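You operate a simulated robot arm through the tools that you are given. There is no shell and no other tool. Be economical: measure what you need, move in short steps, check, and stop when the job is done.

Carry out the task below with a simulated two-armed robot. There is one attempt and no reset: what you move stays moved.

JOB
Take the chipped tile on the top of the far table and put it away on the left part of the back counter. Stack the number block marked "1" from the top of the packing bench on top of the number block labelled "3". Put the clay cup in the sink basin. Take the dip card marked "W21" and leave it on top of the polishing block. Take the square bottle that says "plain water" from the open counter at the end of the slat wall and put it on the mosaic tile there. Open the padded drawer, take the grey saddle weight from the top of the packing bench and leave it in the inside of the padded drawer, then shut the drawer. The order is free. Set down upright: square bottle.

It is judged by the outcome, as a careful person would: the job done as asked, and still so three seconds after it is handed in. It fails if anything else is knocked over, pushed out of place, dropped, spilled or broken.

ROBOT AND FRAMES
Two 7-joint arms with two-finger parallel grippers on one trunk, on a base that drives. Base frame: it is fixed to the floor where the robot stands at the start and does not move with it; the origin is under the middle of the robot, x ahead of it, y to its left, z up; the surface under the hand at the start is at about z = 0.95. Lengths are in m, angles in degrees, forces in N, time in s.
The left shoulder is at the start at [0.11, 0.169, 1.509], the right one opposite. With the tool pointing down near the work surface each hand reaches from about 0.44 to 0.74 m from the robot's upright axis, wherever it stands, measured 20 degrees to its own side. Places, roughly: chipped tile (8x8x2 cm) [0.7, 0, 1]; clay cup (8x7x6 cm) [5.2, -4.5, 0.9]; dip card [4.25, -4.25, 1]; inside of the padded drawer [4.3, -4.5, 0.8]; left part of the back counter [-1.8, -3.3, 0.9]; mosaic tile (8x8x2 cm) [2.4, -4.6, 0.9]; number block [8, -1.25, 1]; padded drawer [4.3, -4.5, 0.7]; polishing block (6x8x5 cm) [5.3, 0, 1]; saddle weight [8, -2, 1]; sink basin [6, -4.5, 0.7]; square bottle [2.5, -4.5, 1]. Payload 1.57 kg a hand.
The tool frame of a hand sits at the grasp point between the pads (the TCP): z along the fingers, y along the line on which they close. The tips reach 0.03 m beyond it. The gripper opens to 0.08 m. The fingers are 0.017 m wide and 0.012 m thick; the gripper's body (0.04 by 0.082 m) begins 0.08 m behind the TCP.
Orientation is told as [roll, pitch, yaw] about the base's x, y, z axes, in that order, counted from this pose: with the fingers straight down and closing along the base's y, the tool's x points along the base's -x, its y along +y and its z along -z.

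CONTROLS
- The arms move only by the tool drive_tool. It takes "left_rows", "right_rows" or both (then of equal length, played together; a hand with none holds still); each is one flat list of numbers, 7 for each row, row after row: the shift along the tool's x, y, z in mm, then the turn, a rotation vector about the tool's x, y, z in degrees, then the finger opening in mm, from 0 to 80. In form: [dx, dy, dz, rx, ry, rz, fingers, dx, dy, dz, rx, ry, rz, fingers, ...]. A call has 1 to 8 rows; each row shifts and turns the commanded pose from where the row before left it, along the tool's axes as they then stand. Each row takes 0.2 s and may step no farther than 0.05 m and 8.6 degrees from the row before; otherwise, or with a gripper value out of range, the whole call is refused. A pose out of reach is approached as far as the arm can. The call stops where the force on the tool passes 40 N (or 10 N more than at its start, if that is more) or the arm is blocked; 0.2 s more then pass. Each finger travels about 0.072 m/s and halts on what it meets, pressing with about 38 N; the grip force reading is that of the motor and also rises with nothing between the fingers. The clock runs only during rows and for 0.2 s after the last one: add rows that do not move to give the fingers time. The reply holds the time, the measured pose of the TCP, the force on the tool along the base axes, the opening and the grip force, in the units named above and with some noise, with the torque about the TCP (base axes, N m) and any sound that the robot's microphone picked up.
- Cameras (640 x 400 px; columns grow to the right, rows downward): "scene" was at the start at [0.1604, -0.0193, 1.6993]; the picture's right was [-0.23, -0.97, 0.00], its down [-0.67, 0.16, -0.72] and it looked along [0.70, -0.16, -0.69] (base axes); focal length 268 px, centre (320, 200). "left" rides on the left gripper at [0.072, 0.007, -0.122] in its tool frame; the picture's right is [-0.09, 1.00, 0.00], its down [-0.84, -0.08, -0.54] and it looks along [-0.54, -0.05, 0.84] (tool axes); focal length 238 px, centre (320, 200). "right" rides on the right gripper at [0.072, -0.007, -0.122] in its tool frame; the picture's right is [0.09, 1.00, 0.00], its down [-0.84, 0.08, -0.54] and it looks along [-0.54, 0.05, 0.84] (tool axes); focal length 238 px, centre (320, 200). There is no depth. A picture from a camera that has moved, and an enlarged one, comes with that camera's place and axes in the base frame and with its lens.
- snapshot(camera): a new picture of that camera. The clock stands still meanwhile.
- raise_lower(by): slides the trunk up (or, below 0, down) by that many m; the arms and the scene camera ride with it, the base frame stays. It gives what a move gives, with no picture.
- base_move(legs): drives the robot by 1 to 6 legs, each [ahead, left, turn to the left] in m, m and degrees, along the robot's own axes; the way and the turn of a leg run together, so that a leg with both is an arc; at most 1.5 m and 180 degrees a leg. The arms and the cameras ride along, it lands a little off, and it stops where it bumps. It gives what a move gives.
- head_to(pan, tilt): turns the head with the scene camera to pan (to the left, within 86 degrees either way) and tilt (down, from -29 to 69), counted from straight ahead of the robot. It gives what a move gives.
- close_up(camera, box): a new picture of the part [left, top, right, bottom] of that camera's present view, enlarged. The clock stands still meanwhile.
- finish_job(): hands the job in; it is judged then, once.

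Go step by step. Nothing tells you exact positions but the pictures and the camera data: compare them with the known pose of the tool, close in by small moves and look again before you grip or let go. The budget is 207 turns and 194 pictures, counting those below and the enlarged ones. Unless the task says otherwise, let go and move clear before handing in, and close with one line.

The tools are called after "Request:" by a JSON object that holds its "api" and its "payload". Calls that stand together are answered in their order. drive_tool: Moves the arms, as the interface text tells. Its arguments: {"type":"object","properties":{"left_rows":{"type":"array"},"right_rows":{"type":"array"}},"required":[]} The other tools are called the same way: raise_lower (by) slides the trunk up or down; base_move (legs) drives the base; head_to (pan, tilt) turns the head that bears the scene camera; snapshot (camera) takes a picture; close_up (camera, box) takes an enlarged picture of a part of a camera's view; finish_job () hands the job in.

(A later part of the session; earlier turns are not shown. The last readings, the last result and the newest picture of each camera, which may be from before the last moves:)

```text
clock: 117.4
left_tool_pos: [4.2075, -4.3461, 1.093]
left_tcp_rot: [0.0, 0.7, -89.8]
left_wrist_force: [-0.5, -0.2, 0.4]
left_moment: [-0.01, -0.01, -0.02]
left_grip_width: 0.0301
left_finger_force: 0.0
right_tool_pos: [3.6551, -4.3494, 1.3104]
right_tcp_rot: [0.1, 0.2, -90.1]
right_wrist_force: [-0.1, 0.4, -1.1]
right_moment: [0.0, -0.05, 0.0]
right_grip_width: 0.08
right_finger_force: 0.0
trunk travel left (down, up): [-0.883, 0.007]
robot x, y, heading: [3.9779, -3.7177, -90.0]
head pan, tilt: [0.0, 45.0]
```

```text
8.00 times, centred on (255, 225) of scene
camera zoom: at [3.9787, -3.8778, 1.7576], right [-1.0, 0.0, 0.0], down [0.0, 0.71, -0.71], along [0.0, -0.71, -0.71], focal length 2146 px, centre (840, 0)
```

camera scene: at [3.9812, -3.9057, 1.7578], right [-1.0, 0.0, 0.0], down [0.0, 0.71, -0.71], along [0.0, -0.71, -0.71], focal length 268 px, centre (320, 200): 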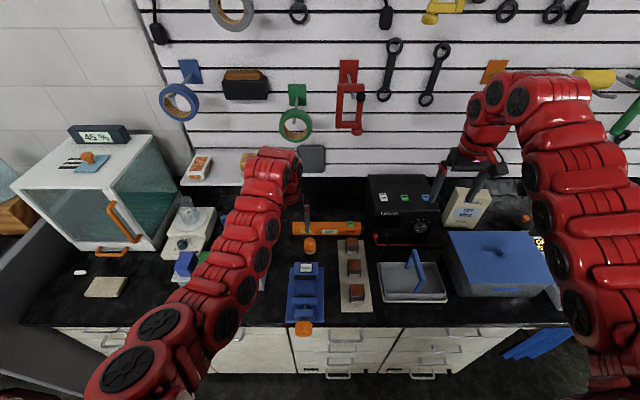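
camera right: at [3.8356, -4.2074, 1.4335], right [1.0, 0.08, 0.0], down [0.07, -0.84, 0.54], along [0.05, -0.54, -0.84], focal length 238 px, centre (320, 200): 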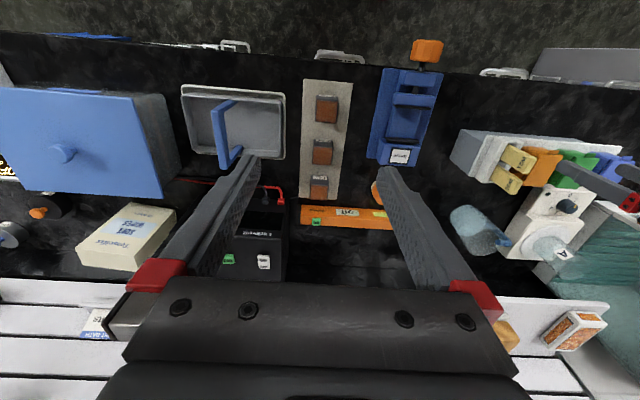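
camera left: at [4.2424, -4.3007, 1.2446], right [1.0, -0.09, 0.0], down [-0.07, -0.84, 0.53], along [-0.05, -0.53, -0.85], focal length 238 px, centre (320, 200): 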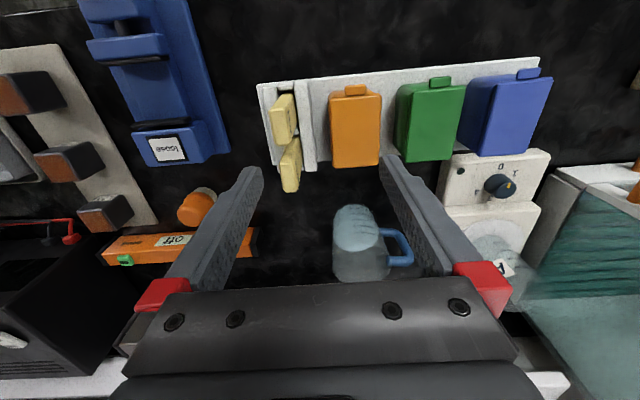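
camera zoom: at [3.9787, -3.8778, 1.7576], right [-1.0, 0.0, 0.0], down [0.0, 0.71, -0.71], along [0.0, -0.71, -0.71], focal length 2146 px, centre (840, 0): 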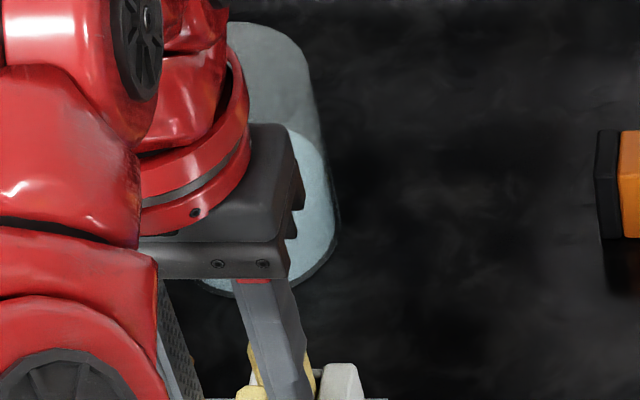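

Request:
{"api": "drive_tool", "payload": {"left_rows": [-3, -1, 12, 0, 0, 0, 30, 0, 0, 12, 0, 0, 0, 30, 0, 0, 8, 0, 0, 0, 30, 0, 0, 0, 0, 0, 0, 4, 0, 0, 0, 0, 0, 0, 4, 0, 0, 0, 0, 0, 0, 4]}}

Request:
{"api": "close_up", "payload": {"camera": "left", "box": [200, 60, 440, 260]}}

Request:
{"api": "close_up", "payload": {"camera": "scene", "box": [215, 210, 295, 270]}}

```text
clock: 118.8
left_tool_pos: [4.2073, -4.3481, 1.0607]
left_tcp_rot: [0.0, 0.5, -89.8]
left_wrist_force: [-0.2, -0.7, 0.9]
left_moment: [-0.05, -0.03, -0.01]
left_grip_width: 0.0119
left_finger_force: 29.5
right_tool_pos: [3.6553, -4.349, 1.3104]
right_tcp_rot: [0.1, 0.0, -90.1]
right_wrist_force: [-0.5, -0.8, -0.6]
right_moment: [-0.05, -0.01, 0.01]
right_grip_width: 0.0799
right_finger_force: 0.0
trunk travel left (down, up): [-0.883, 0.007]
robot x, y, heading: [3.9786, -3.7182, -90.2]
head pan, tilt: [0.0, 45.0]
```

```text
2.00 times, centred on (320, 160) of left
camera zoom: at [4.2144, -4.2788, 1.1832], right [1.0, -0.09, 0.0], down [-0.07, -0.84, 0.53], along [-0.05, -0.53, -0.85], focal length 477 px, centre (320, 280)
```

zoom: 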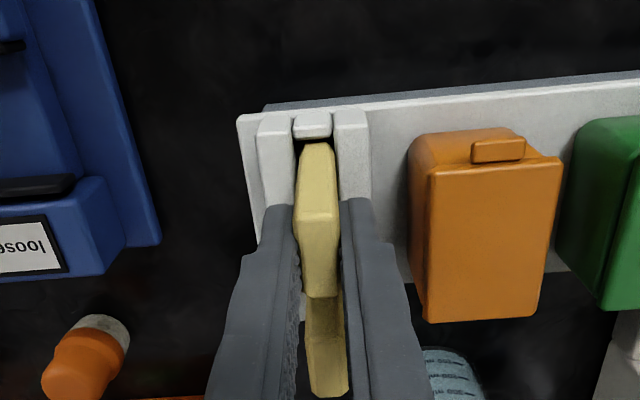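

```text
6.67 times, centred on (255, 240) of scene
camera zoom: at [3.9788, -3.8778, 1.7576], right [-1.0, 0.0, 0.0], down [0.0, 0.71, -0.71], along [0.0, -0.71, -0.71], focal length 1788 px, centre (753, -67)
```

zoom: 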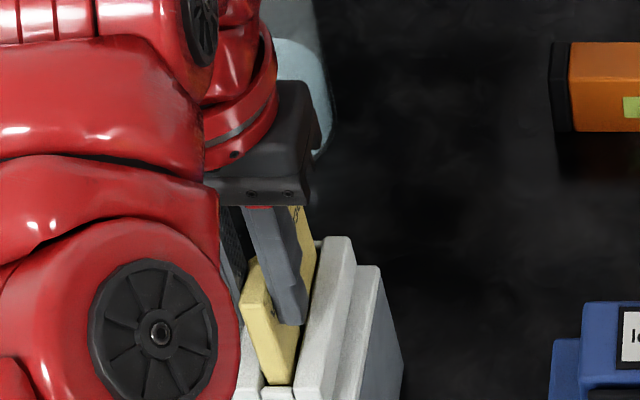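

Gripped (11.9 mm). Lifting straight up.

Request:
{"api": "drive_tool", "payload": {"left_rows": [0, 0, -15, 0, 0, 0, 4, 0, 0, -15, 0, 0, 0, 4, 0, 0, -15, 0, 0, 0, 4, 0, 0, -15, 0, 0, 0, 4, 0, 0, 0, 0, 0, 0, 4]}}

Request:
{"api": "close_up", "payload": {"camera": "left", "box": [200, 60, 440, 260]}}

Request:
{"api": "close_up", "payload": {"camera": "scene", "box": [195, 200, 315, 275]}}

```text
clock: 120.0
left_tool_pos: [4.2057, -4.3502, 1.1191]
left_tcp_rot: [0.0, 0.7, -89.8]
left_wrist_force: [-0.4, 0.2, 0.5]
left_moment: [0.02, 0.0, -0.03]
left_grip_width: 0.0122
left_finger_force: 29.7
right_tool_pos: [3.6553, -4.3495, 1.3098]
right_tcp_rot: [0.1, 0.0, -90.1]
right_wrist_force: [0.3, -0.8, -1.2]
right_moment: [0.01, 0.0, 0.01]
right_grip_width: 0.0799
right_finger_force: 0.0
trunk travel left (down, up): [-0.883, 0.007]
robot x, y, heading: [3.9777, -3.7192, -90.1]
head pan, tilt: [0.0, 45.0]
```

```text
2.00 times, centred on (320, 160) of left
camera zoom: at [4.2134, -4.2802, 1.2426], right [1.0, -0.09, 0.0], down [-0.07, -0.84, 0.53], along [-0.05, -0.53, -0.85], focal length 477 px, centre (320, 280)
```

zoom: 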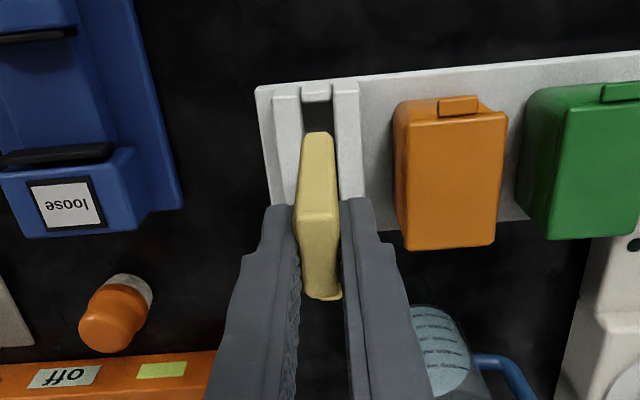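

```text
5.33 times, centred on (255, 238) of scene
camera zoom: at [3.9786, -3.8782, 1.7576], right [-1.0, 0.0, 0.0], down [0.0, 0.71, -0.71], along [0.0, -0.71, -0.71], focal length 1431 px, centre (667, 0)
```

zoom: 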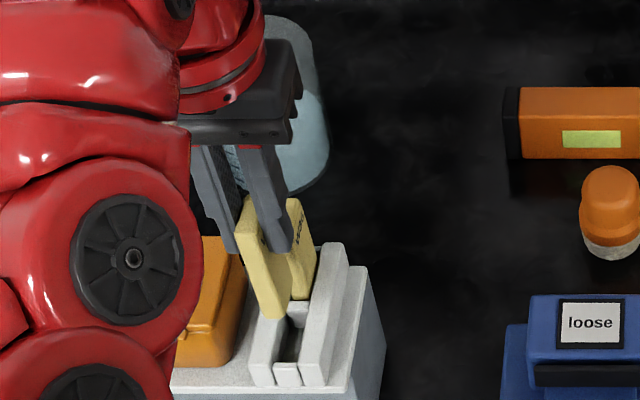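

W21 is free (bottom ≈1.04; card about 7.6 cm long), W36 untouched. Next the clay cup with the right hand: back off and strafe left to x≈5.4.

Request:
{"api": "base_move", "payload": {"legs": [[-0.25, 0, 0], [0, 1.4, 0]]}}

Request:
{"api": "snapshot", "payload": {"camera": "scene"}}

```text
clock: 128.5
left_tool_pos: [5.6243, -4.0969, 1.1197]
left_tcp_rot: [0.0, 0.6, -89.0]
left_wrist_force: [0.2, 0.1, 0.3]
left_moment: [0.03, -0.02, -0.02]
left_grip_width: 0.0118
left_finger_force: 29.0
right_tool_pos: [5.0729, -4.1022, 1.3117]
right_tcp_rot: [0.1, 0.1, -89.5]
right_wrist_force: [-0.7, 0.3, 0.5]
right_moment: [0.03, 0.0, -0.05]
right_grip_width: 0.0799
right_finger_force: 0.0
trunk travel left (down, up): [-0.883, 0.007]
robot x, y, heading: [5.3935, -3.4649, -89.5]
head pan, tilt: [0.0, 45.0]
```

```text
120 pictures are left
camera scene: at [5.3911, -3.6265, 1.7576], right [-1.0, -0.01, 0.0], down [-0.01, 0.71, -0.71], along [0.01, -0.71, -0.71], focal length 268 px, centre (320, 200)
```

scene: 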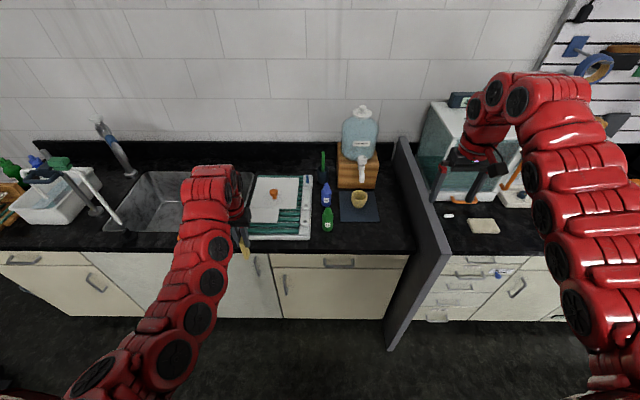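

Request:
{"api": "close_up", "payload": {"camera": "scene", "box": [310, 100, 410, 240]}}

Request:
{"api": "close_up", "payload": {"camera": "scene", "box": [90, 140, 330, 270]}}

Request:
{"api": "snapshot", "payload": {"camera": "right"}}

```text
2.86 times, centred on (360, 170) of scene
camera zoom: at [5.3911, -3.6265, 1.7576], right [-1.0, -0.01, 0.0], down [-0.01, 0.71, -0.71], along [0.01, -0.71, -0.71], focal length 766 px, centre (206, 286)
```

zoom: 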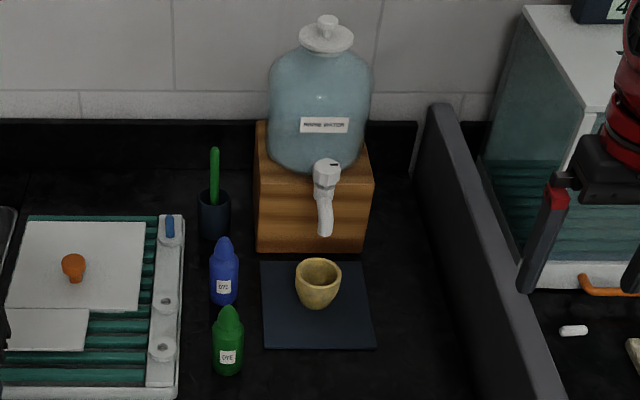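

```text
2.67 times, centred on (210, 205) of scene
camera zoom: at [5.3911, -3.6265, 1.7576], right [-1.0, -0.01, 0.0], down [-0.01, 0.71, -0.71], along [0.01, -0.71, -0.71], focal length 715 px, centre (613, 187)
```

zoom: 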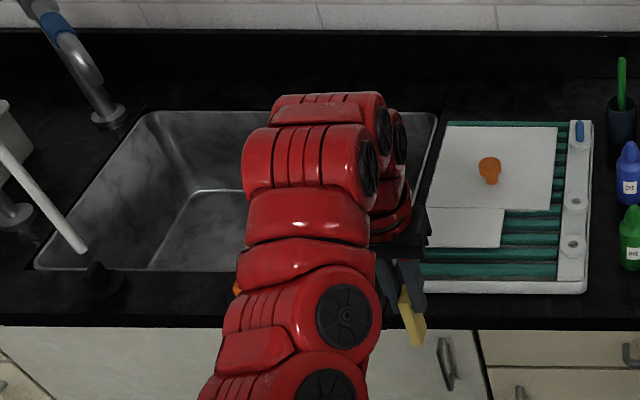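

```text
117 pictures are left
camera right: at [5.0655, -4.0309, 1.4334], right [0.99, 0.1, 0.0], down [0.09, -0.84, 0.54], along [0.06, -0.54, -0.84], focal length 238 px, centre (320, 200)
```

right: 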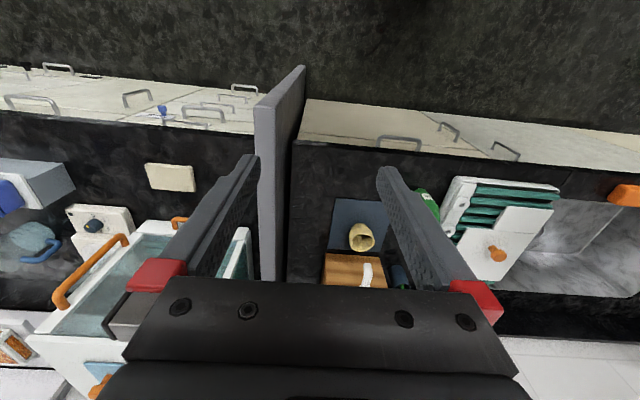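

The clay cup stands at about [5.23, -4.465], in front of the dispenser spout. I'll drive ahead so the right hand can reach, lean the right hand back a bit for spout clearance.

Request:
{"api": "base_move", "payload": {"legs": [[0.36, 0.03, -0.5]]}}

Request:
{"api": "drive_tool", "payload": {"right_rows": [10, 15, 30, 0, 0, 0, 80, 10, 15, 30, 0, 0, 0, 80, 0, 10, 30, 0, -5, 0, 80, 0, 10, 30, 0, -5, 0, 80, 0, 0, 20, 0, -5, 0, 80, 0, 0, 0, 0, 0, 0, 80]}}

Request:
{"api": "snapshot", "payload": {"camera": "right"}}

Request:
{"api": "snapshot", "payload": {"camera": "scene"}}

```text
clock: 130.8
left_tool_pos: [5.6547, -4.4678, 1.1204]
left_tcp_rot: [0.0, 0.6, -89.4]
left_wrist_force: [0.0, -0.5, -0.7]
left_moment: [-0.01, 0.02, 0.0]
left_grip_width: 0.0118
left_finger_force: 29.0
right_tool_pos: [5.1028, -4.4689, 1.311]
right_tcp_rot: [0.1, 0.0, -89.9]
right_wrist_force: [0.5, -0.1, -1.0]
right_moment: [-0.01, 0.0, 0.01]
right_grip_width: 0.0802
right_finger_force: 0.1
trunk travel left (down, up): [-0.883, 0.007]
robot x, y, heading: [5.4252, -3.8367, -89.5]
head pan, tilt: [0.0, 45.0]
```

```text
clock: 132.2
left_tool_pos: [5.6546, -4.4697, 1.1214]
left_tcp_rot: [0.0, 0.6, -89.6]
left_wrist_force: [-0.6, 0.3, 0.2]
left_moment: [0.03, 0.0, -0.02]
left_grip_width: 0.0119
left_finger_force: 28.7
right_tool_pos: [5.1232, -4.4558, 1.2703]
right_tcp_rot: [0.1, 0.1, -89.8]
right_wrist_force: [0.0, 0.0, -0.6]
right_moment: [-0.01, 0.0, -0.04]
right_grip_width: 0.0801
right_finger_force: 0.2
right hand out of reach, approached as far as the arm can: row 2, 3, 4, 5
trunk travel left (down, up): [-0.883, 0.007]
robot x, y, heading: [5.4205, -3.8357, -89.8]
head pan, tilt: [0.0, 45.0]
```

```text
116 pictures are left
camera right: at [5.1163, -4.3856, 1.3937], right [1.0, 0.1, 0.0], down [0.08, -0.84, 0.54], along [0.05, -0.54, -0.84], focal length 238 px, centre (320, 200)
```

right: 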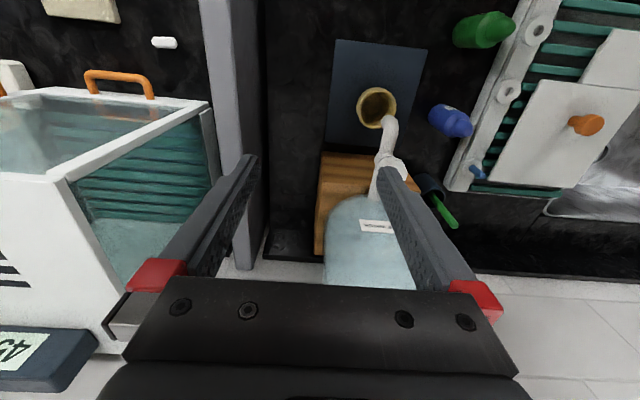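

```text
115 pictures are left
camera scene: at [5.4245, -3.9982, 1.7576], right [-1.0, 0.0, 0.0], down [0.0, 0.71, -0.71], along [0.0, -0.71, -0.71], focal length 268 px, centre (320, 200)
```

scene: 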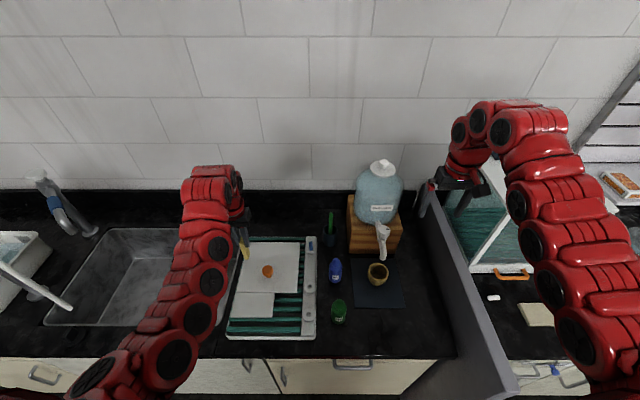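

The dispenser nozzle tip is right above the cup (z≈1.035), so a vertical approach is blocked. I'll back off, tilt the right hand about 38° (leaning toward me), and come in from the front.

Request:
{"api": "base_move", "payload": {"legs": [[-0.22, 0, 0]]}}

Request:
{"api": "drive_tool", "payload": {"right_rows": [0, 0, 40, 0, 0, 0, 80, 0, 20, 40, 0, 0, 0, 80, 0, 20, 30, 0, 0, 0, 80, 0, 20, 0, 0, -8, 0, 80, 0, 20, 0, 0, -8, 0, 80, 0, 20, 0, 0, -8, 0, 80, 0, 0, 0, 0, -8, 0, 80, 0, 0, 0, 0, -6, 0, 80]}}

Request:
{"api": "snapshot", "payload": {"camera": "right"}}

```text
clock: 133.9
left_tool_pos: [5.6522, -4.2484, 1.1199]
left_tcp_rot: [-0.1, 0.6, -89.7]
left_wrist_force: [-0.3, -0.6, -0.8]
left_moment: [-0.02, 0.03, 0.0]
left_grip_width: 0.0118
left_finger_force: 29.4
right_tool_pos: [5.1202, -4.2345, 1.2703]
right_tcp_rot: [0.2, 0.1, -90.0]
right_wrist_force: [-0.1, -0.1, -0.3]
right_moment: [0.02, 0.01, 0.04]
right_grip_width: 0.0802
right_finger_force: 0.0
trunk travel left (down, up): [-0.883, 0.007]
robot x, y, heading: [5.4266, -3.6115, -90.0]
head pan, tilt: [0.0, 45.0]
```

```text
clock: 135.7
left_tool_pos: [5.6529, -4.2481, 1.1204]
left_tcp_rot: [0.0, 0.5, -89.6]
left_wrist_force: [0.7, -0.6, -0.3]
left_moment: [-0.02, 0.0, 0.02]
left_grip_width: 0.0119
left_finger_force: 29.0
right_tool_pos: [5.1187, -4.2329, 1.2408]
right_tcp_rot: [0.2, 0.3, -90.3]
right_wrist_force: [0.4, -0.5, -0.5]
right_moment: [0.01, 0.0, 0.03]
right_grip_width: 0.08
right_finger_force: 0.1
right hand out of reach, approached as far as the arm can: row 1, 2, 3, 4, 5, 6, 7, 8
trunk travel left (down, up): [-0.883, 0.007]
robot x, y, heading: [5.4208, -3.6138, -89.8]
head pan, tilt: [0.0, 45.0]
```

```text
114 pictures are left
camera right: at [5.1114, -4.1622, 1.3641], right [1.0, 0.09, 0.0], down [0.07, -0.84, 0.54], along [0.05, -0.54, -0.84], focal length 238 px, centre (320, 200)
```

right: 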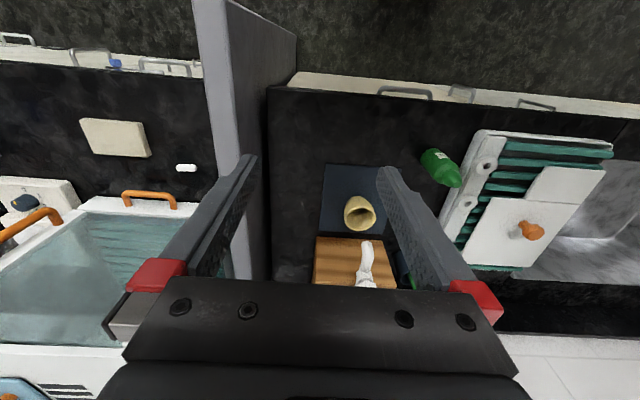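

The right arm is near its inner limit at this height; I'll move it outward and down first.

Request:
{"api": "drive_tool", "payload": {"right_rows": [-40, 0, 20, 0, 0, 0, 80, -30, 0, 40, 0, 0, 0, 80, 0, 0, 40, 0, 0, 0, 80, 0, 0, 40, 0, 0, 0, 80, 0, 0, 0, 0, 0, 0, 80]}}

```text
clock: 136.9
left_tool_pos: [5.6528, -4.2473, 1.1192]
left_tcp_rot: [0.1, 0.6, -89.6]
left_wrist_force: [0.1, -0.9, -1.1]
left_moment: [-0.02, 0.01, 0.03]
left_grip_width: 0.0118
left_finger_force: 29.1
right_tool_pos: [5.1213, -4.3031, 1.0972]
right_tcp_rot: [0.2, 0.3, -90.3]
right_wrist_force: [-0.9, 0.1, -0.7]
right_moment: [0.0, -0.04, 0.0]
right_grip_width: 0.0801
right_finger_force: 0.0
trunk travel left (down, up): [-0.883, 0.007]
robot x, y, heading: [5.4227, -3.6145, -89.7]
head pan, tilt: [0.0, 45.0]
```

Request:
{"api": "drive_tool", "payload": {"right_rows": [-15, 20, 0, 0, -7.6, 0, 80, -15, 20, 0, 0, -7.6, 0, 80, -15, 20, 5, 0, -7.6, 0, 80, -15, 20, 10, 0, -7.6, 0, 80, -10, 20, 10, 0, -7.6, 0, 80, 0, 0, 0, 0, 0, 0, 80]}}

Request:
{"api": "snapshot", "payload": {"camera": "right"}}

Request:
{"api": "snapshot", "payload": {"camera": "scene"}}

```text
clock: 138.3
left_tool_pos: [5.6501, -4.2473, 1.1208]
left_tcp_rot: [0.0, 0.6, -89.6]
left_wrist_force: [0.4, 0.2, -0.2]
left_moment: [0.01, -0.02, 0.01]
left_grip_width: 0.0119
left_finger_force: 29.0
right_tool_pos: [5.2171, -4.3795, 1.0927]
right_tcp_rot: [0.2, -37.8, -90.6]
right_wrist_force: [-0.4, 1.1, 0.6]
right_moment: [0.01, 0.0, -0.01]
right_grip_width: 0.0799
right_finger_force: 0.0
trunk travel left (down, up): [-0.883, 0.007]
robot x, y, heading: [5.4233, -3.6142, -90.1]
head pan, tilt: [0.0, 45.0]
```

```text
113 pictures are left
camera right: at [5.2119, -4.2495, 1.1471], right [1.0, 0.07, -0.05], down [0.07, -0.33, 0.94], along [0.04, -0.94, -0.33], focal length 238 px, centre (320, 200)
```

right: 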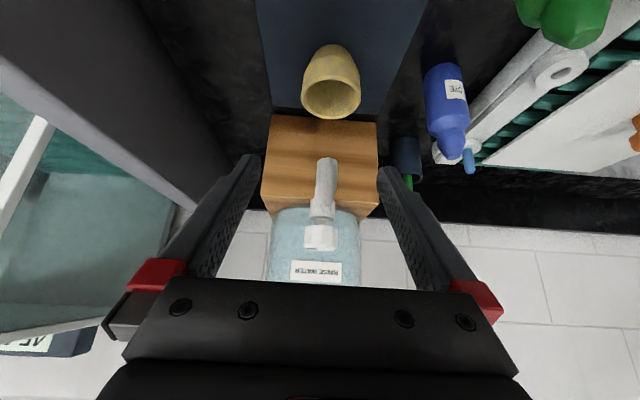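

```text
112 pictures are left
camera scene: at [5.4219, -3.7748, 1.7577], right [-1.0, 0.0, 0.0], down [0.0, 0.71, -0.71], along [0.0, -0.71, -0.71], focal length 268 px, centre (320, 200)
```

scene: 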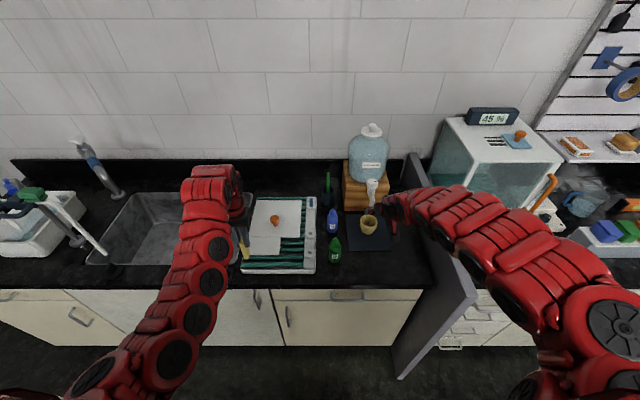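

The tilt works: cup centre at about [5.229, -4.468]; nozzle clearance about 3 cm beside the hand. Aligning the tool line and approaching along it.

Request:
{"api": "drive_tool", "payload": {"right_rows": [16, 6, 0, 0, 0, 0, 80, 16, 6, 0, 0, 0, 0, 80, 0, 0, 30, 0, 0, 0, 80, 0, 0, 30, 0, 0, 0, 80, 0, 0, 30, 0, 0, 0, 80, 0, 0, 0, 0, 0, 0, 80]}}

Request:
{"api": "snapshot", "payload": {"camera": "right"}}

Request:
{"api": "close_up", "payload": {"camera": "scene", "box": [310, 150, 430, 250]}}

```text
clock: 139.7
left_tool_pos: [5.6524, -4.2475, 1.1213]
left_tcp_rot: [-0.2, 0.6, -89.7]
left_wrist_force: [0.2, 0.7, -0.7]
left_moment: [-0.01, 0.02, 0.02]
left_grip_width: 0.0117
left_finger_force: 29.4
right_tool_pos: [5.2286, -4.4177, 1.0003]
right_tcp_rot: [0.2, -37.8, -90.3]
right_wrist_force: [-0.6, -0.7, -1.0]
right_moment: [-0.03, 0.02, 0.03]
right_grip_width: 0.0801
right_finger_force: 0.1
right hand out of reach, approached as far as the arm can: row 1, 2
trunk travel left (down, up): [-0.883, 0.007]
robot x, y, heading: [5.4227, -3.6123, -89.8]
head pan, tilt: [0.0, 45.0]
```

```text
111 pictures are left
camera right: at [5.2222, -4.2874, 1.0538], right [1.0, 0.07, -0.05], down [0.07, -0.33, 0.94], along [0.04, -0.94, -0.34], focal length 238 px, centre (320, 200)
```

right: 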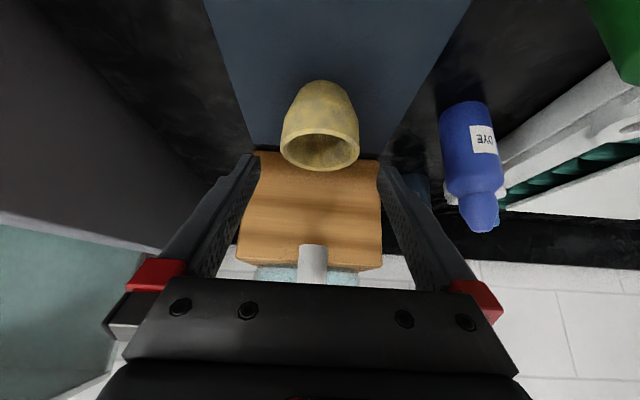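

```text
4.00 times, centred on (370, 200) of scene
camera zoom: at [5.4237, -3.7753, 1.7576], right [-1.0, 0.0, 0.0], down [0.0, 0.71, -0.71], along [0.0, -0.71, -0.71], focal length 1073 px, centre (120, 200)
```

zoom: 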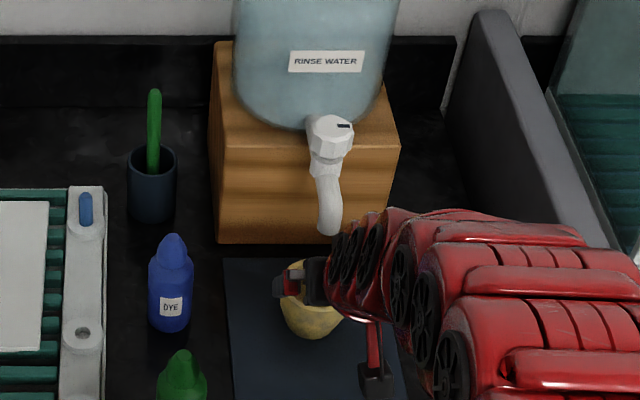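

Aligned with the cup. Continuing the last 87 mm along the tool axis.

Request:
{"api": "drive_tool", "payload": {"right_rows": [2, 0, 25, 0, 0, 0, 80, 2, 0, 25, 0, 0, 0, 80, 1, 0, 22, 0, 0, 0, 80, 0, 0, 14, 0, 0, 0, 80, 0, 0, 0, 0, 0, 0, 80]}}

Request:
{"api": "snapshot", "payload": {"camera": "right"}}

Request:
{"api": "close_up", "payload": {"camera": "scene", "box": [310, 150, 430, 250]}}

```text
clock: 140.9
left_tool_pos: [5.6533, -4.2473, 1.1198]
left_tcp_rot: [-0.2, 0.6, -89.6]
left_wrist_force: [0.1, -0.2, -0.5]
left_moment: [0.04, -0.01, 0.02]
left_grip_width: 0.012
left_finger_force: 28.9
right_tool_pos: [5.2361, -4.4235, 0.9598]
right_tcp_rot: [0.2, -37.7, -90.4]
right_wrist_force: [0.3, -0.1, -0.6]
right_moment: [0.01, -0.05, 0.01]
right_grip_width: 0.0798
right_finger_force: 0.1
right hand out of reach, approached as far as the arm can: row 2, 3, 4
trunk travel left (down, up): [-0.883, 0.007]
robot x, y, heading: [5.4223, -3.612, -90.1]
head pan, tilt: [0.0, 45.0]
```

```text
109 pictures are left
camera right: at [5.2304, -4.2935, 1.0145], right [1.0, 0.07, -0.05], down [0.07, -0.33, 0.94], along [0.05, -0.94, -0.33], focal length 238 px, centre (320, 200)
```

right: 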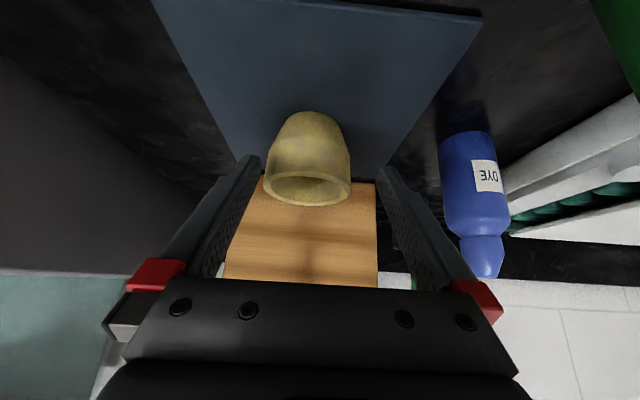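

```text
4.00 times, centred on (370, 200) of scene
camera zoom: at [5.4238, -3.7752, 1.7576], right [-1.0, 0.0, 0.0], down [0.0, 0.71, -0.71], along [0.0, -0.71, -0.71], focal length 1073 px, centre (120, 200)
```

zoom: 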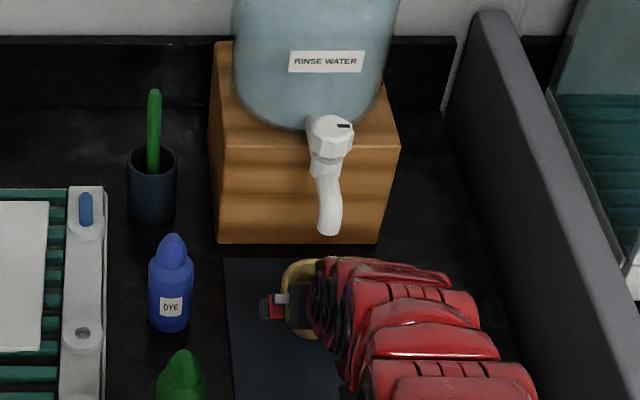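

Base needs to be 4 cm closer. First centring by -6.5 mm in x.

Request:
{"api": "drive_tool", "payload": {"right_rows": [0, -6.5, 0, 0, 0, 0, 80, 0, 0, 0, 0, 0, 0, 80]}}

Request:
{"api": "base_move", "payload": {"legs": [[0.04, 0, 0]]}}

Request:
{"api": "snapshot", "payload": {"camera": "right"}}

```text
clock: 141.5
left_tool_pos: [5.6525, -4.2467, 1.1208]
left_tcp_rot: [0.1, 0.6, -89.7]
left_wrist_force: [-0.3, 0.4, 1.2]
left_moment: [-0.02, 0.01, 0.01]
left_grip_width: 0.012
left_finger_force: 29.2
right_tool_pos: [5.2306, -4.4243, 0.9626]
right_tcp_rot: [0.3, -37.8, -90.5]
right_wrist_force: [-0.4, -0.1, -0.1]
right_moment: [-0.01, 0.01, -0.01]
right_grip_width: 0.0804
right_finger_force: 0.1
trunk travel left (down, up): [-0.883, 0.007]
robot x, y, heading: [5.4256, -3.6143, -89.7]
head pan, tilt: [0.0, 45.0]
```

```text
clock: 142.4
left_tool_pos: [5.6531, -4.2819, 1.1229]
left_tcp_rot: [-0.1, 0.3, -89.6]
left_wrist_force: [-0.6, 1.0, 0.0]
left_moment: [-0.04, 0.0, -0.04]
left_grip_width: 0.0121
left_finger_force: 29.4
right_tool_pos: [5.2308, -4.4593, 0.9651]
right_tcp_rot: [0.3, -38.1, -90.4]
right_wrist_force: [0.3, 0.5, 0.6]
right_moment: [-0.04, -0.01, 0.01]
right_grip_width: 0.0801
right_finger_force: 0.1
trunk travel left (down, up): [-0.883, 0.007]
robot x, y, heading: [5.4252, -3.6541, -90.1]
head pan, tilt: [0.0, 45.0]
```

```text
107 pictures are left
camera right: at [5.2249, -4.3281, 1.0177], right [1.0, 0.07, -0.05], down [0.07, -0.33, 0.94], along [0.05, -0.94, -0.33], focal length 238 px, centre (320, 200)
```

right: 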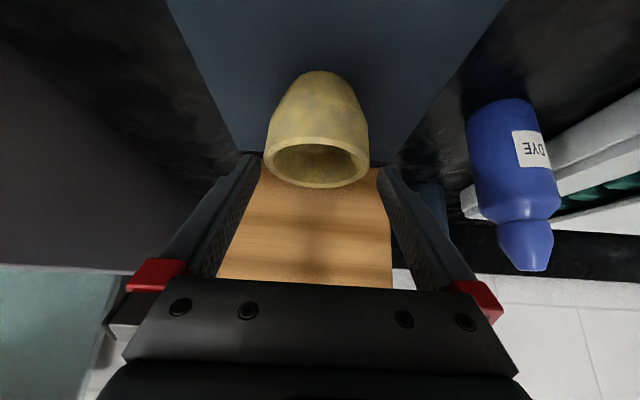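

Centred. Lowering the last 4 cm and gripping.

Request:
{"api": "drive_tool", "payload": {"right_rows": [6, 0, 12, 0, 0, 0, 80, 6, 0, 12, 0, 0, 0, 80, 6, 0, 12, 0, 0, 0, 80, 0, 0, 0, 0, 0, 0, 80]}}

Request:
{"api": "snapshot", "payload": {"camera": "right"}}

```text
clock: 143.4
left_tool_pos: [5.6528, -4.2854, 1.1206]
left_tcp_rot: [0.0, 0.5, -89.7]
left_wrist_force: [0.1, -0.2, -0.5]
left_moment: [0.0, -0.02, 0.04]
left_grip_width: 0.0117
left_finger_force: 29.2
right_tool_pos: [5.2294, -4.4563, 0.9535]
right_tcp_rot: [0.2, -37.6, -90.6]
right_wrist_force: [0.0, 0.2, -0.6]
right_moment: [0.03, 0.03, -0.02]
right_grip_width: 0.0801
right_finger_force: 0.2
right hand out of reach, approached as far as the arm can: row 1, 2, 3
trunk travel left (down, up): [-0.883, 0.007]
robot x, y, heading: [5.4242, -3.6501, -90.0]
head pan, tilt: [0.0, 45.0]
```

```text
106 pictures are left
camera right: at [5.2228, -4.3264, 1.0063], right [1.0, 0.07, -0.05], down [0.07, -0.33, 0.94], along [0.05, -0.94, -0.33], focal length 238 px, centre (320, 200)
```

right: 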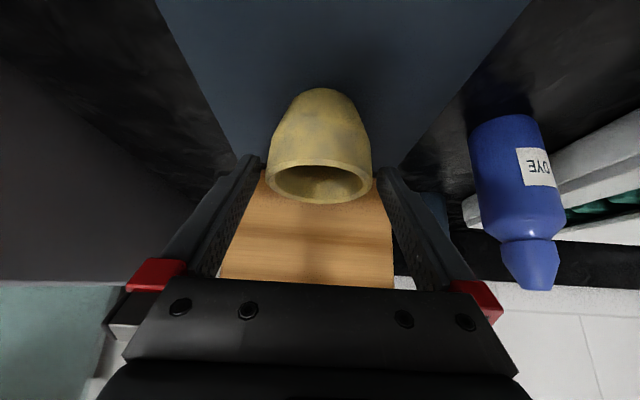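

I'll lower the trunk 3 cm instead.

Request:
{"api": "raise_lower", "payload": {"by": -0.028}}

Request:
{"api": "base_move", "payload": {"legs": [[0.01, 0, 0]]}}

Request:
{"api": "snapshot", "payload": {"camera": "right"}}

```text
clock: 144.2
left_tool_pos: [5.6533, -4.2854, 1.0928]
left_tcp_rot: [0.0, 0.5, -89.6]
left_wrist_force: [0.1, 0.5, 0.0]
left_moment: [0.0, -0.01, 0.0]
left_grip_width: 0.0122
left_finger_force: 29.1
right_tool_pos: [5.2298, -4.4578, 0.9247]
right_tcp_rot: [0.2, -37.6, -90.4]
right_wrist_force: [0.2, 0.0, -0.1]
right_moment: [0.02, 0.01, -0.01]
right_grip_width: 0.08
right_finger_force: 0.0
trunk travel left (down, up): [-0.855, 0.035]
robot x, y, heading: [5.4233, -3.6566, -90.1]
head pan, tilt: [0.0, 45.0]
```

```text
clock: 144.9
left_tool_pos: [5.6527, -4.2928, 1.0936]
left_tcp_rot: [0.0, 0.4, -89.7]
left_wrist_force: [-0.1, 0.8, -0.8]
left_moment: [-0.02, -0.01, 0.0]
left_grip_width: 0.0119
left_finger_force: 28.8
right_tool_pos: [5.2292, -4.4661, 0.9272]
right_tcp_rot: [0.2, -37.8, -90.4]
right_wrist_force: [0.8, -0.1, 0.8]
right_moment: [-0.01, -0.01, 0.01]
right_grip_width: 0.0801
right_finger_force: 0.0
trunk travel left (down, up): [-0.855, 0.035]
robot x, y, heading: [5.426, -3.6626, -89.8]
head pan, tilt: [0.0, 45.0]
```

```text
105 pictures are left
camera right: at [5.2231, -4.3351, 0.9794], right [1.0, 0.07, -0.05], down [0.07, -0.33, 0.94], along [0.05, -0.94, -0.33], focal length 238 px, centre (320, 200)
```

right: 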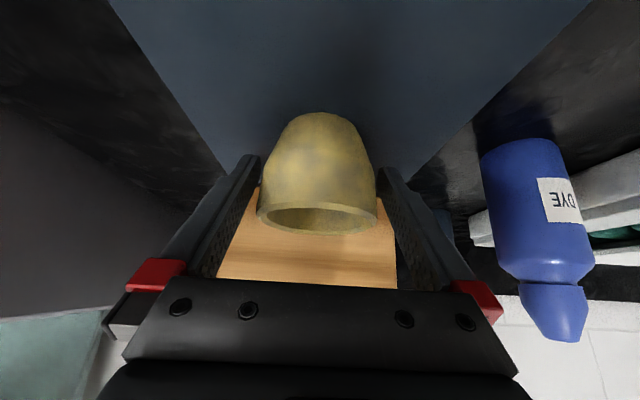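

Cup is between the pads; closing, then a tiny lift.

Request:
{"api": "drive_tool", "payload": {"right_rows": [0, 0, 0, 0, 0, 0, 55, 0, 0, 0, 0, 0, 0, 50, 0, 0, 0, 0, 0, 0, 50, 0, 0, 0, 0, 0, 0, 50]}}

Request:
{"api": "raise_lower", "payload": {"by": 0.012}}

Request:
{"api": "snapshot", "payload": {"camera": "right"}}

```text
clock: 145.9
left_tool_pos: [5.6546, -4.2965, 1.0917]
left_tcp_rot: [-0.1, 0.6, -89.6]
left_wrist_force: [0.3, -1.4, -0.3]
left_moment: [-0.02, 0.01, 0.0]
left_grip_width: 0.0118
left_finger_force: 29.2
right_tool_pos: [5.2294, -4.4675, 0.925]
right_tcp_rot: [0.3, -37.7, -90.4]
right_wrist_force: [-0.3, 0.5, 0.1]
right_moment: [0.08, 0.04, -0.02]
right_grip_width: 0.0656
right_finger_force: 37.8
trunk travel left (down, up): [-0.855, 0.035]
robot x, y, heading: [5.4233, -3.6632, -90.0]
head pan, tilt: [0.0, 45.0]
```

```text
clock: 146.5
left_tool_pos: [5.653, -4.2949, 1.104]
left_tcp_rot: [0.0, 0.6, -89.6]
left_wrist_force: [-0.2, 0.2, -0.8]
left_moment: [-0.01, 0.02, 0.04]
left_grip_width: 0.0124
left_finger_force: 28.9
right_tool_pos: [5.2298, -4.4664, 0.9369]
right_tcp_rot: [0.2, -37.6, -90.5]
right_wrist_force: [1.1, 1.3, -1.7]
right_moment: [-0.02, 0.01, 0.0]
right_grip_width: 0.0658
right_finger_force: 38.0
trunk travel left (down, up): [-0.867, 0.023]
robot x, y, heading: [5.4244, -3.6617, -89.9]
head pan, tilt: [0.0, 45.0]
```

```text
104 pictures are left
camera right: at [5.2231, -4.3369, 0.9898], right [1.0, 0.07, -0.05], down [0.07, -0.33, 0.94], along [0.05, -0.94, -0.34], focal length 238 px, centre (320, 200)
```

right: 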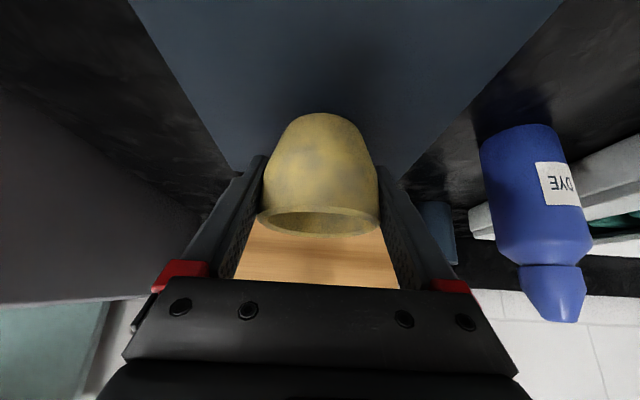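

Cup held (65.7 mm) and lifted. Backing straight out from under the nozzle, then raising.

Request:
{"api": "base_move", "payload": {"legs": [[-0.24, 0, 0]]}}

Request:
{"api": "drive_tool", "payload": {"right_rows": [-18, 0, -24, 0, 0, 0, 50, -18, 0, -24, 0, 0, 0, 50, -18, 0, -24, 0, 0, 0, 50, -18, 0, -24, 0, 0, 0, 50, 0, 0, 0, 0, 0, 0, 50]}}

Request:
{"api": "base_move", "payload": {"legs": [[0, 0.73, 0]]}}

Request:
{"api": "snapshot", "payload": {"camera": "scene"}}

Request:
{"api": "snapshot", "payload": {"camera": "right"}}

```text
clock: 148.3
left_tool_pos: [5.653, -4.0519, 1.1039]
left_tcp_rot: [0.1, 0.6, -89.6]
left_wrist_force: [-0.5, 0.5, -0.6]
left_moment: [-0.01, 0.0, -0.01]
left_grip_width: 0.0118
left_finger_force: 29.0
right_tool_pos: [5.2284, -4.2238, 0.9361]
right_tcp_rot: [0.3, -37.6, -90.3]
right_wrist_force: [-0.3, -0.1, -1.9]
right_moment: [0.03, 0.03, 0.02]
right_grip_width: 0.0659
right_finger_force: 38.3
trunk travel left (down, up): [-0.867, 0.023]
robot x, y, heading: [5.4243, -3.4152, -89.5]
head pan, tilt: [0.0, 45.0]
```

```text
clock: 149.5
left_tool_pos: [5.6523, -4.051, 1.1033]
left_tcp_rot: [0.0, 0.7, -89.5]
left_wrist_force: [-0.7, 0.1, 0.1]
left_moment: [0.0, 0.0, 0.01]
left_grip_width: 0.0121
left_finger_force: 29.3
right_tool_pos: [5.2292, -4.2234, 1.0553]
right_tcp_rot: [0.2, -37.6, -90.4]
right_wrist_force: [-0.5, 0.1, -1.2]
right_moment: [0.0, 0.01, 0.01]
right_grip_width: 0.066
right_finger_force: 37.8
trunk travel left (down, up): [-0.867, 0.023]
robot x, y, heading: [5.4256, -3.4176, -89.7]
head pan, tilt: [0.0, 45.0]
```

```text
clock: 153.6
left_tool_pos: [6.4128, -4.0355, 1.1043]
left_tcp_rot: [0.0, 0.6, -88.3]
left_wrist_force: [0.8, 0.3, 0.4]
left_moment: [0.01, 0.01, -0.01]
left_grip_width: 0.0118
left_finger_force: 29.1
right_tool_pos: [5.9931, -4.2174, 1.0558]
right_tcp_rot: [0.2, -37.7, -89.1]
right_wrist_force: [0.2, 0.6, -1.3]
right_moment: [0.0, -0.02, -0.04]
right_grip_width: 0.0658
right_finger_force: 38.1
trunk travel left (down, up): [-0.867, 0.023]
robot x, y, heading: [6.1656, -3.4042, -88.5]
head pan, tilt: [0.0, 45.0]
```

```text
103 pictures are left
camera scene: at [6.1725, -3.5693, 1.7416], right [-1.0, -0.03, 0.0], down [-0.02, 0.71, -0.71], along [0.02, -0.71, -0.71], focal length 268 px, centre (320, 200)
```

scene: 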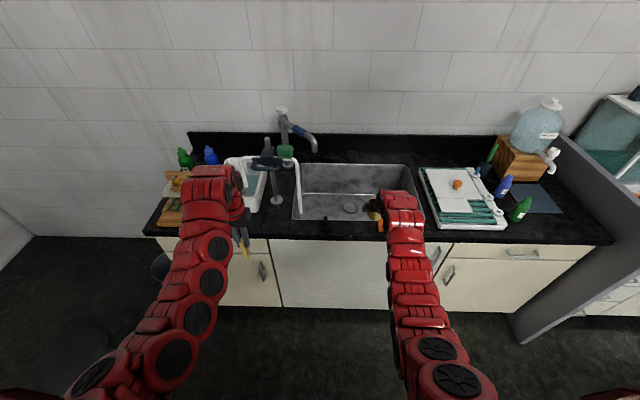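

```text
102 pictures are left
camera right: at [5.9831, -4.0865, 1.1087], right [0.99, 0.09, -0.05], down [0.08, -0.33, 0.94], along [0.07, -0.94, -0.34], focal length 238 px, centre (320, 200)
```

right: 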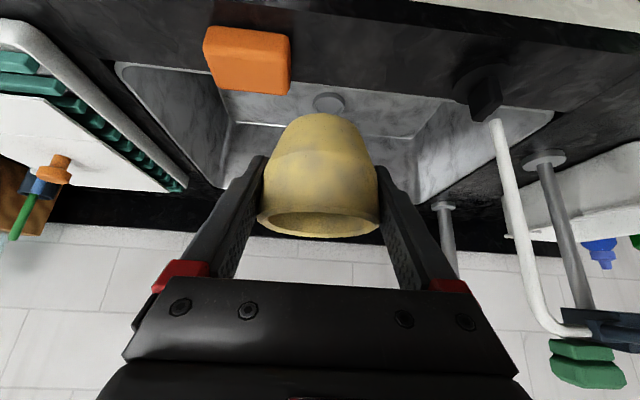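

Sink basin spans x 5.72–6.30, y −4.70…−4.32. I need the trunk lower for that, so first I'll swing the left hand (with the card) out to the left, clear of the counter.

Request:
{"api": "drive_tool", "payload": {"left_rows": [19, 38, -10, 0, 0, 0, 4, 19, 38, -10, 0, 0, 0, 4, 19, 38, -10, 0, 0, 0, 4, 19, 38, -10, 0, 0, 0, 4, 19, 38, -10, 0, 0, 0, 4, 19, 38, -10, 0, 0, 0, 4, 19, 38, -10, 0, 0, 0, 4, 19, 38, -10, 0, 0, 0, 4]}}

Request:
{"api": "drive_tool", "payload": {"left_rows": [19, 38, -10, 0, 0, 0, 4, 19, 38, -10, 0, 0, 0, 4]}}

```text
clock: 155.3
left_tool_pos: [6.5849, -3.9703, 1.0949]
left_tcp_rot: [-0.2, 0.5, -88.3]
left_wrist_force: [0.9, 1.0, 0.0]
left_moment: [0.0, 0.03, 0.0]
left_grip_width: 0.012
left_finger_force: 29.1
left hand out of reach, approached as far as the arm can: row 1, 2, 3, 4, 5, 6, 7, 8
right_tool_pos: [5.995, -4.2156, 1.0566]
right_tcp_rot: [0.0, -37.8, -89.1]
right_wrist_force: [0.4, 0.4, -1.0]
right_moment: [-0.01, 0.02, 0.05]
right_grip_width: 0.0658
right_finger_force: 38.3
trunk travel left (down, up): [-0.867, 0.023]
robot x, y, heading: [6.1695, -3.4058, -88.5]
head pan, tilt: [0.0, 45.0]
```

```text
clock: 155.9
left_tool_pos: [6.6625, -3.9353, 1.116]
left_tcp_rot: [-0.2, 0.7, -88.3]
left_wrist_force: [0.3, 0.5, -1.0]
left_moment: [0.0, 0.03, -0.02]
left_grip_width: 0.012
left_finger_force: 29.7
left hand out of reach, approached as far as the arm can: row 1
right_tool_pos: [5.9945, -4.216, 1.0572]
right_tcp_rot: [0.1, -37.7, -89.0]
right_wrist_force: [-0.1, 0.7, -1.5]
right_moment: [-0.01, -0.01, -0.03]
right_grip_width: 0.0657
right_finger_force: 38.0
trunk travel left (down, up): [-0.867, 0.023]
robot x, y, heading: [6.1695, -3.4054, -88.5]
head pan, tilt: [0.0, 45.0]
```

Progressing; continuing outward with more +x, then raising.

Request:
{"api": "drive_tool", "payload": {"left_rows": [10, 40, 0, 0, 0, 0, 4, 10, 40, 0, 0, 0, 0, 4, 15, 40, -10, 0, 0, 0, 4, 15, 20, -20, 0, 0, 0, 4, 15, 10, -30, 0, 0, 0, 4, 0, 0, 0, 0, 0, 0, 4]}}

Request:
{"api": "snapshot", "payload": {"camera": "left"}}

```text
clock: 157.3
left_tool_pos: [6.8068, -3.8693, 1.1771]
left_tcp_rot: [-0.1, 0.7, -88.3]
left_wrist_force: [-1.1, -0.7, -0.7]
left_moment: [0.0, 0.06, 0.01]
left_grip_width: 0.0117
left_finger_force: 29.2
right_tool_pos: [5.9914, -4.2171, 1.0544]
right_tcp_rot: [0.2, -37.6, -89.0]
right_wrist_force: [-0.7, 1.0, -1.2]
right_moment: [-0.04, 0.03, 0.0]
right_grip_width: 0.0656
right_finger_force: 37.9
trunk travel left (down, up): [-0.867, 0.023]
robot x, y, heading: [6.1647, -3.4065, -88.6]
head pan, tilt: [0.0, 45.0]
```

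```text
101 pictures are left
camera left: at [6.8116, -3.7994, 1.3006], right [1.0, -0.06, 0.0], down [-0.05, -0.84, 0.53], along [-0.04, -0.53, -0.85], focal length 238 px, centre (320, 200)
```

left: 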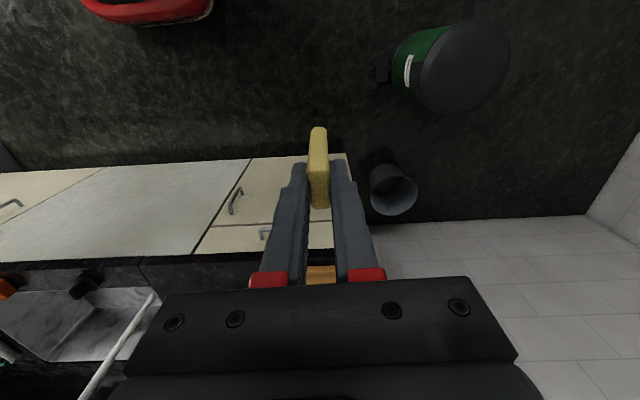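

Left hand is out of the way. Driving 0.32 m ahead so the cup hovers over the basin.

Request:
{"api": "base_move", "payload": {"legs": [[0.32, 0, 0]]}}

Request:
{"api": "snapshot", "payload": {"camera": "right"}}

Request:
{"api": "snapshot", "payload": {"camera": "scene"}}

```text
clock: 159.5
left_tool_pos: [6.8172, -4.1803, 1.1792]
left_tcp_rot: [-0.2, 0.6, -88.3]
left_wrist_force: [-0.7, 0.2, 0.4]
left_moment: [-0.01, 0.03, 0.01]
left_grip_width: 0.0121
left_finger_force: 29.2
right_tool_pos: [6.0025, -4.5294, 1.0571]
right_tcp_rot: [0.2, -37.7, -89.0]
right_wrist_force: [-0.3, 0.2, -1.9]
right_moment: [-0.01, 0.03, 0.01]
right_grip_width: 0.0656
right_finger_force: 38.6
trunk travel left (down, up): [-0.867, 0.023]
robot x, y, heading: [6.1744, -3.722, -88.4]
head pan, tilt: [0.0, 45.0]
```

```text
100 pictures are left
camera right: at [5.993, -4.3997, 1.1095], right [0.99, 0.09, -0.05], down [0.08, -0.33, 0.94], along [0.07, -0.94, -0.33], focal length 238 px, centre (320, 200)
```

right: 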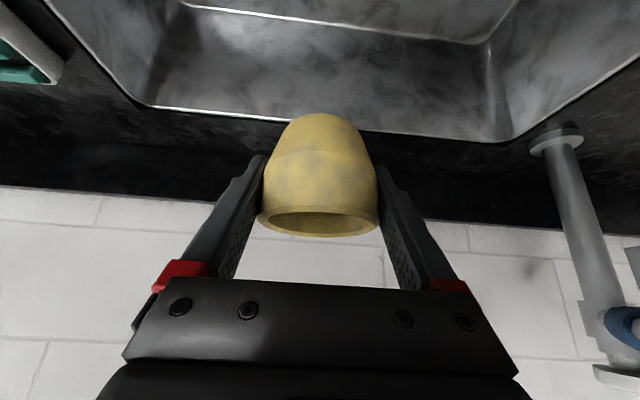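

```text
99 pictures are left
camera scene: at [6.1816, -3.8814, 1.7418], right [-1.0, -0.03, 0.0], down [-0.02, 0.71, -0.71], along [0.02, -0.71, -0.71], focal length 268 px, centre (320, 200)
```

scene: 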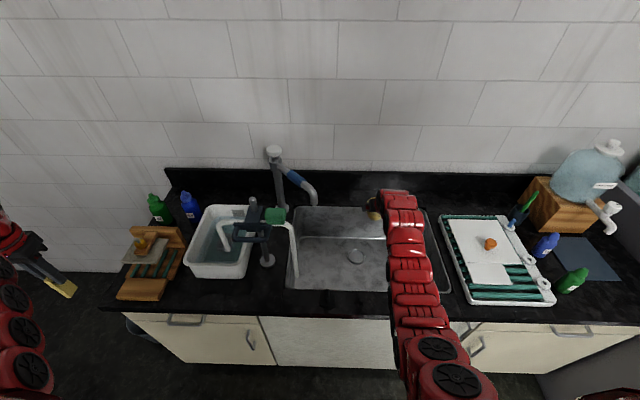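

Cup is over the basin, clear of the faucet. Lowering the trunk 0.19 m.

Request:
{"api": "raise_lower", "payload": {"by": -0.19}}

Request:
{"api": "snapshot", "payload": {"camera": "right"}}

Request:
{"api": "snapshot", "payload": {"camera": "scene"}}

```text
clock: 161.5
left_tool_pos: [6.8166, -4.1815, 0.9876]
left_tcp_rot: [-0.2, 0.6, -88.3]
left_wrist_force: [0.3, 0.0, -0.5]
left_moment: [-0.01, 0.01, -0.01]
left_grip_width: 0.0119
left_finger_force: 28.8
right_tool_pos: [6.0025, -4.5317, 0.8667]
right_tcp_rot: [0.2, -37.7, -89.0]
right_wrist_force: [0.4, 0.4, -1.3]
right_moment: [0.0, 0.02, -0.01]
right_grip_width: 0.0657
right_finger_force: 37.4
trunk travel left (down, up): [-0.677, 0.213]
robot x, y, heading: [6.1774, -3.721, -88.5]
head pan, tilt: [0.0, 45.0]
```

```text
98 pictures are left
camera right: at [5.993, -4.4005, 0.9189], right [0.99, 0.09, -0.05], down [0.08, -0.33, 0.94], along [0.07, -0.94, -0.34], focal length 238 px, centre (320, 200)
```

right: 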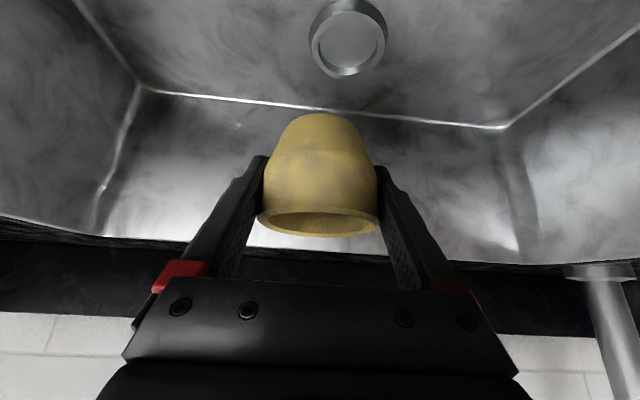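

```text
97 pictures are left
camera scene: at [6.1816, -3.8828, 1.5517], right [-1.0, -0.03, 0.0], down [-0.02, 0.71, -0.71], along [0.02, -0.71, -0.71], focal length 268 px, centre (320, 200)
```

scene: 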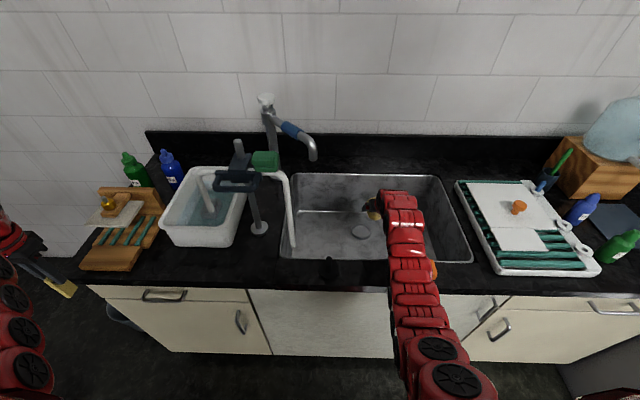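

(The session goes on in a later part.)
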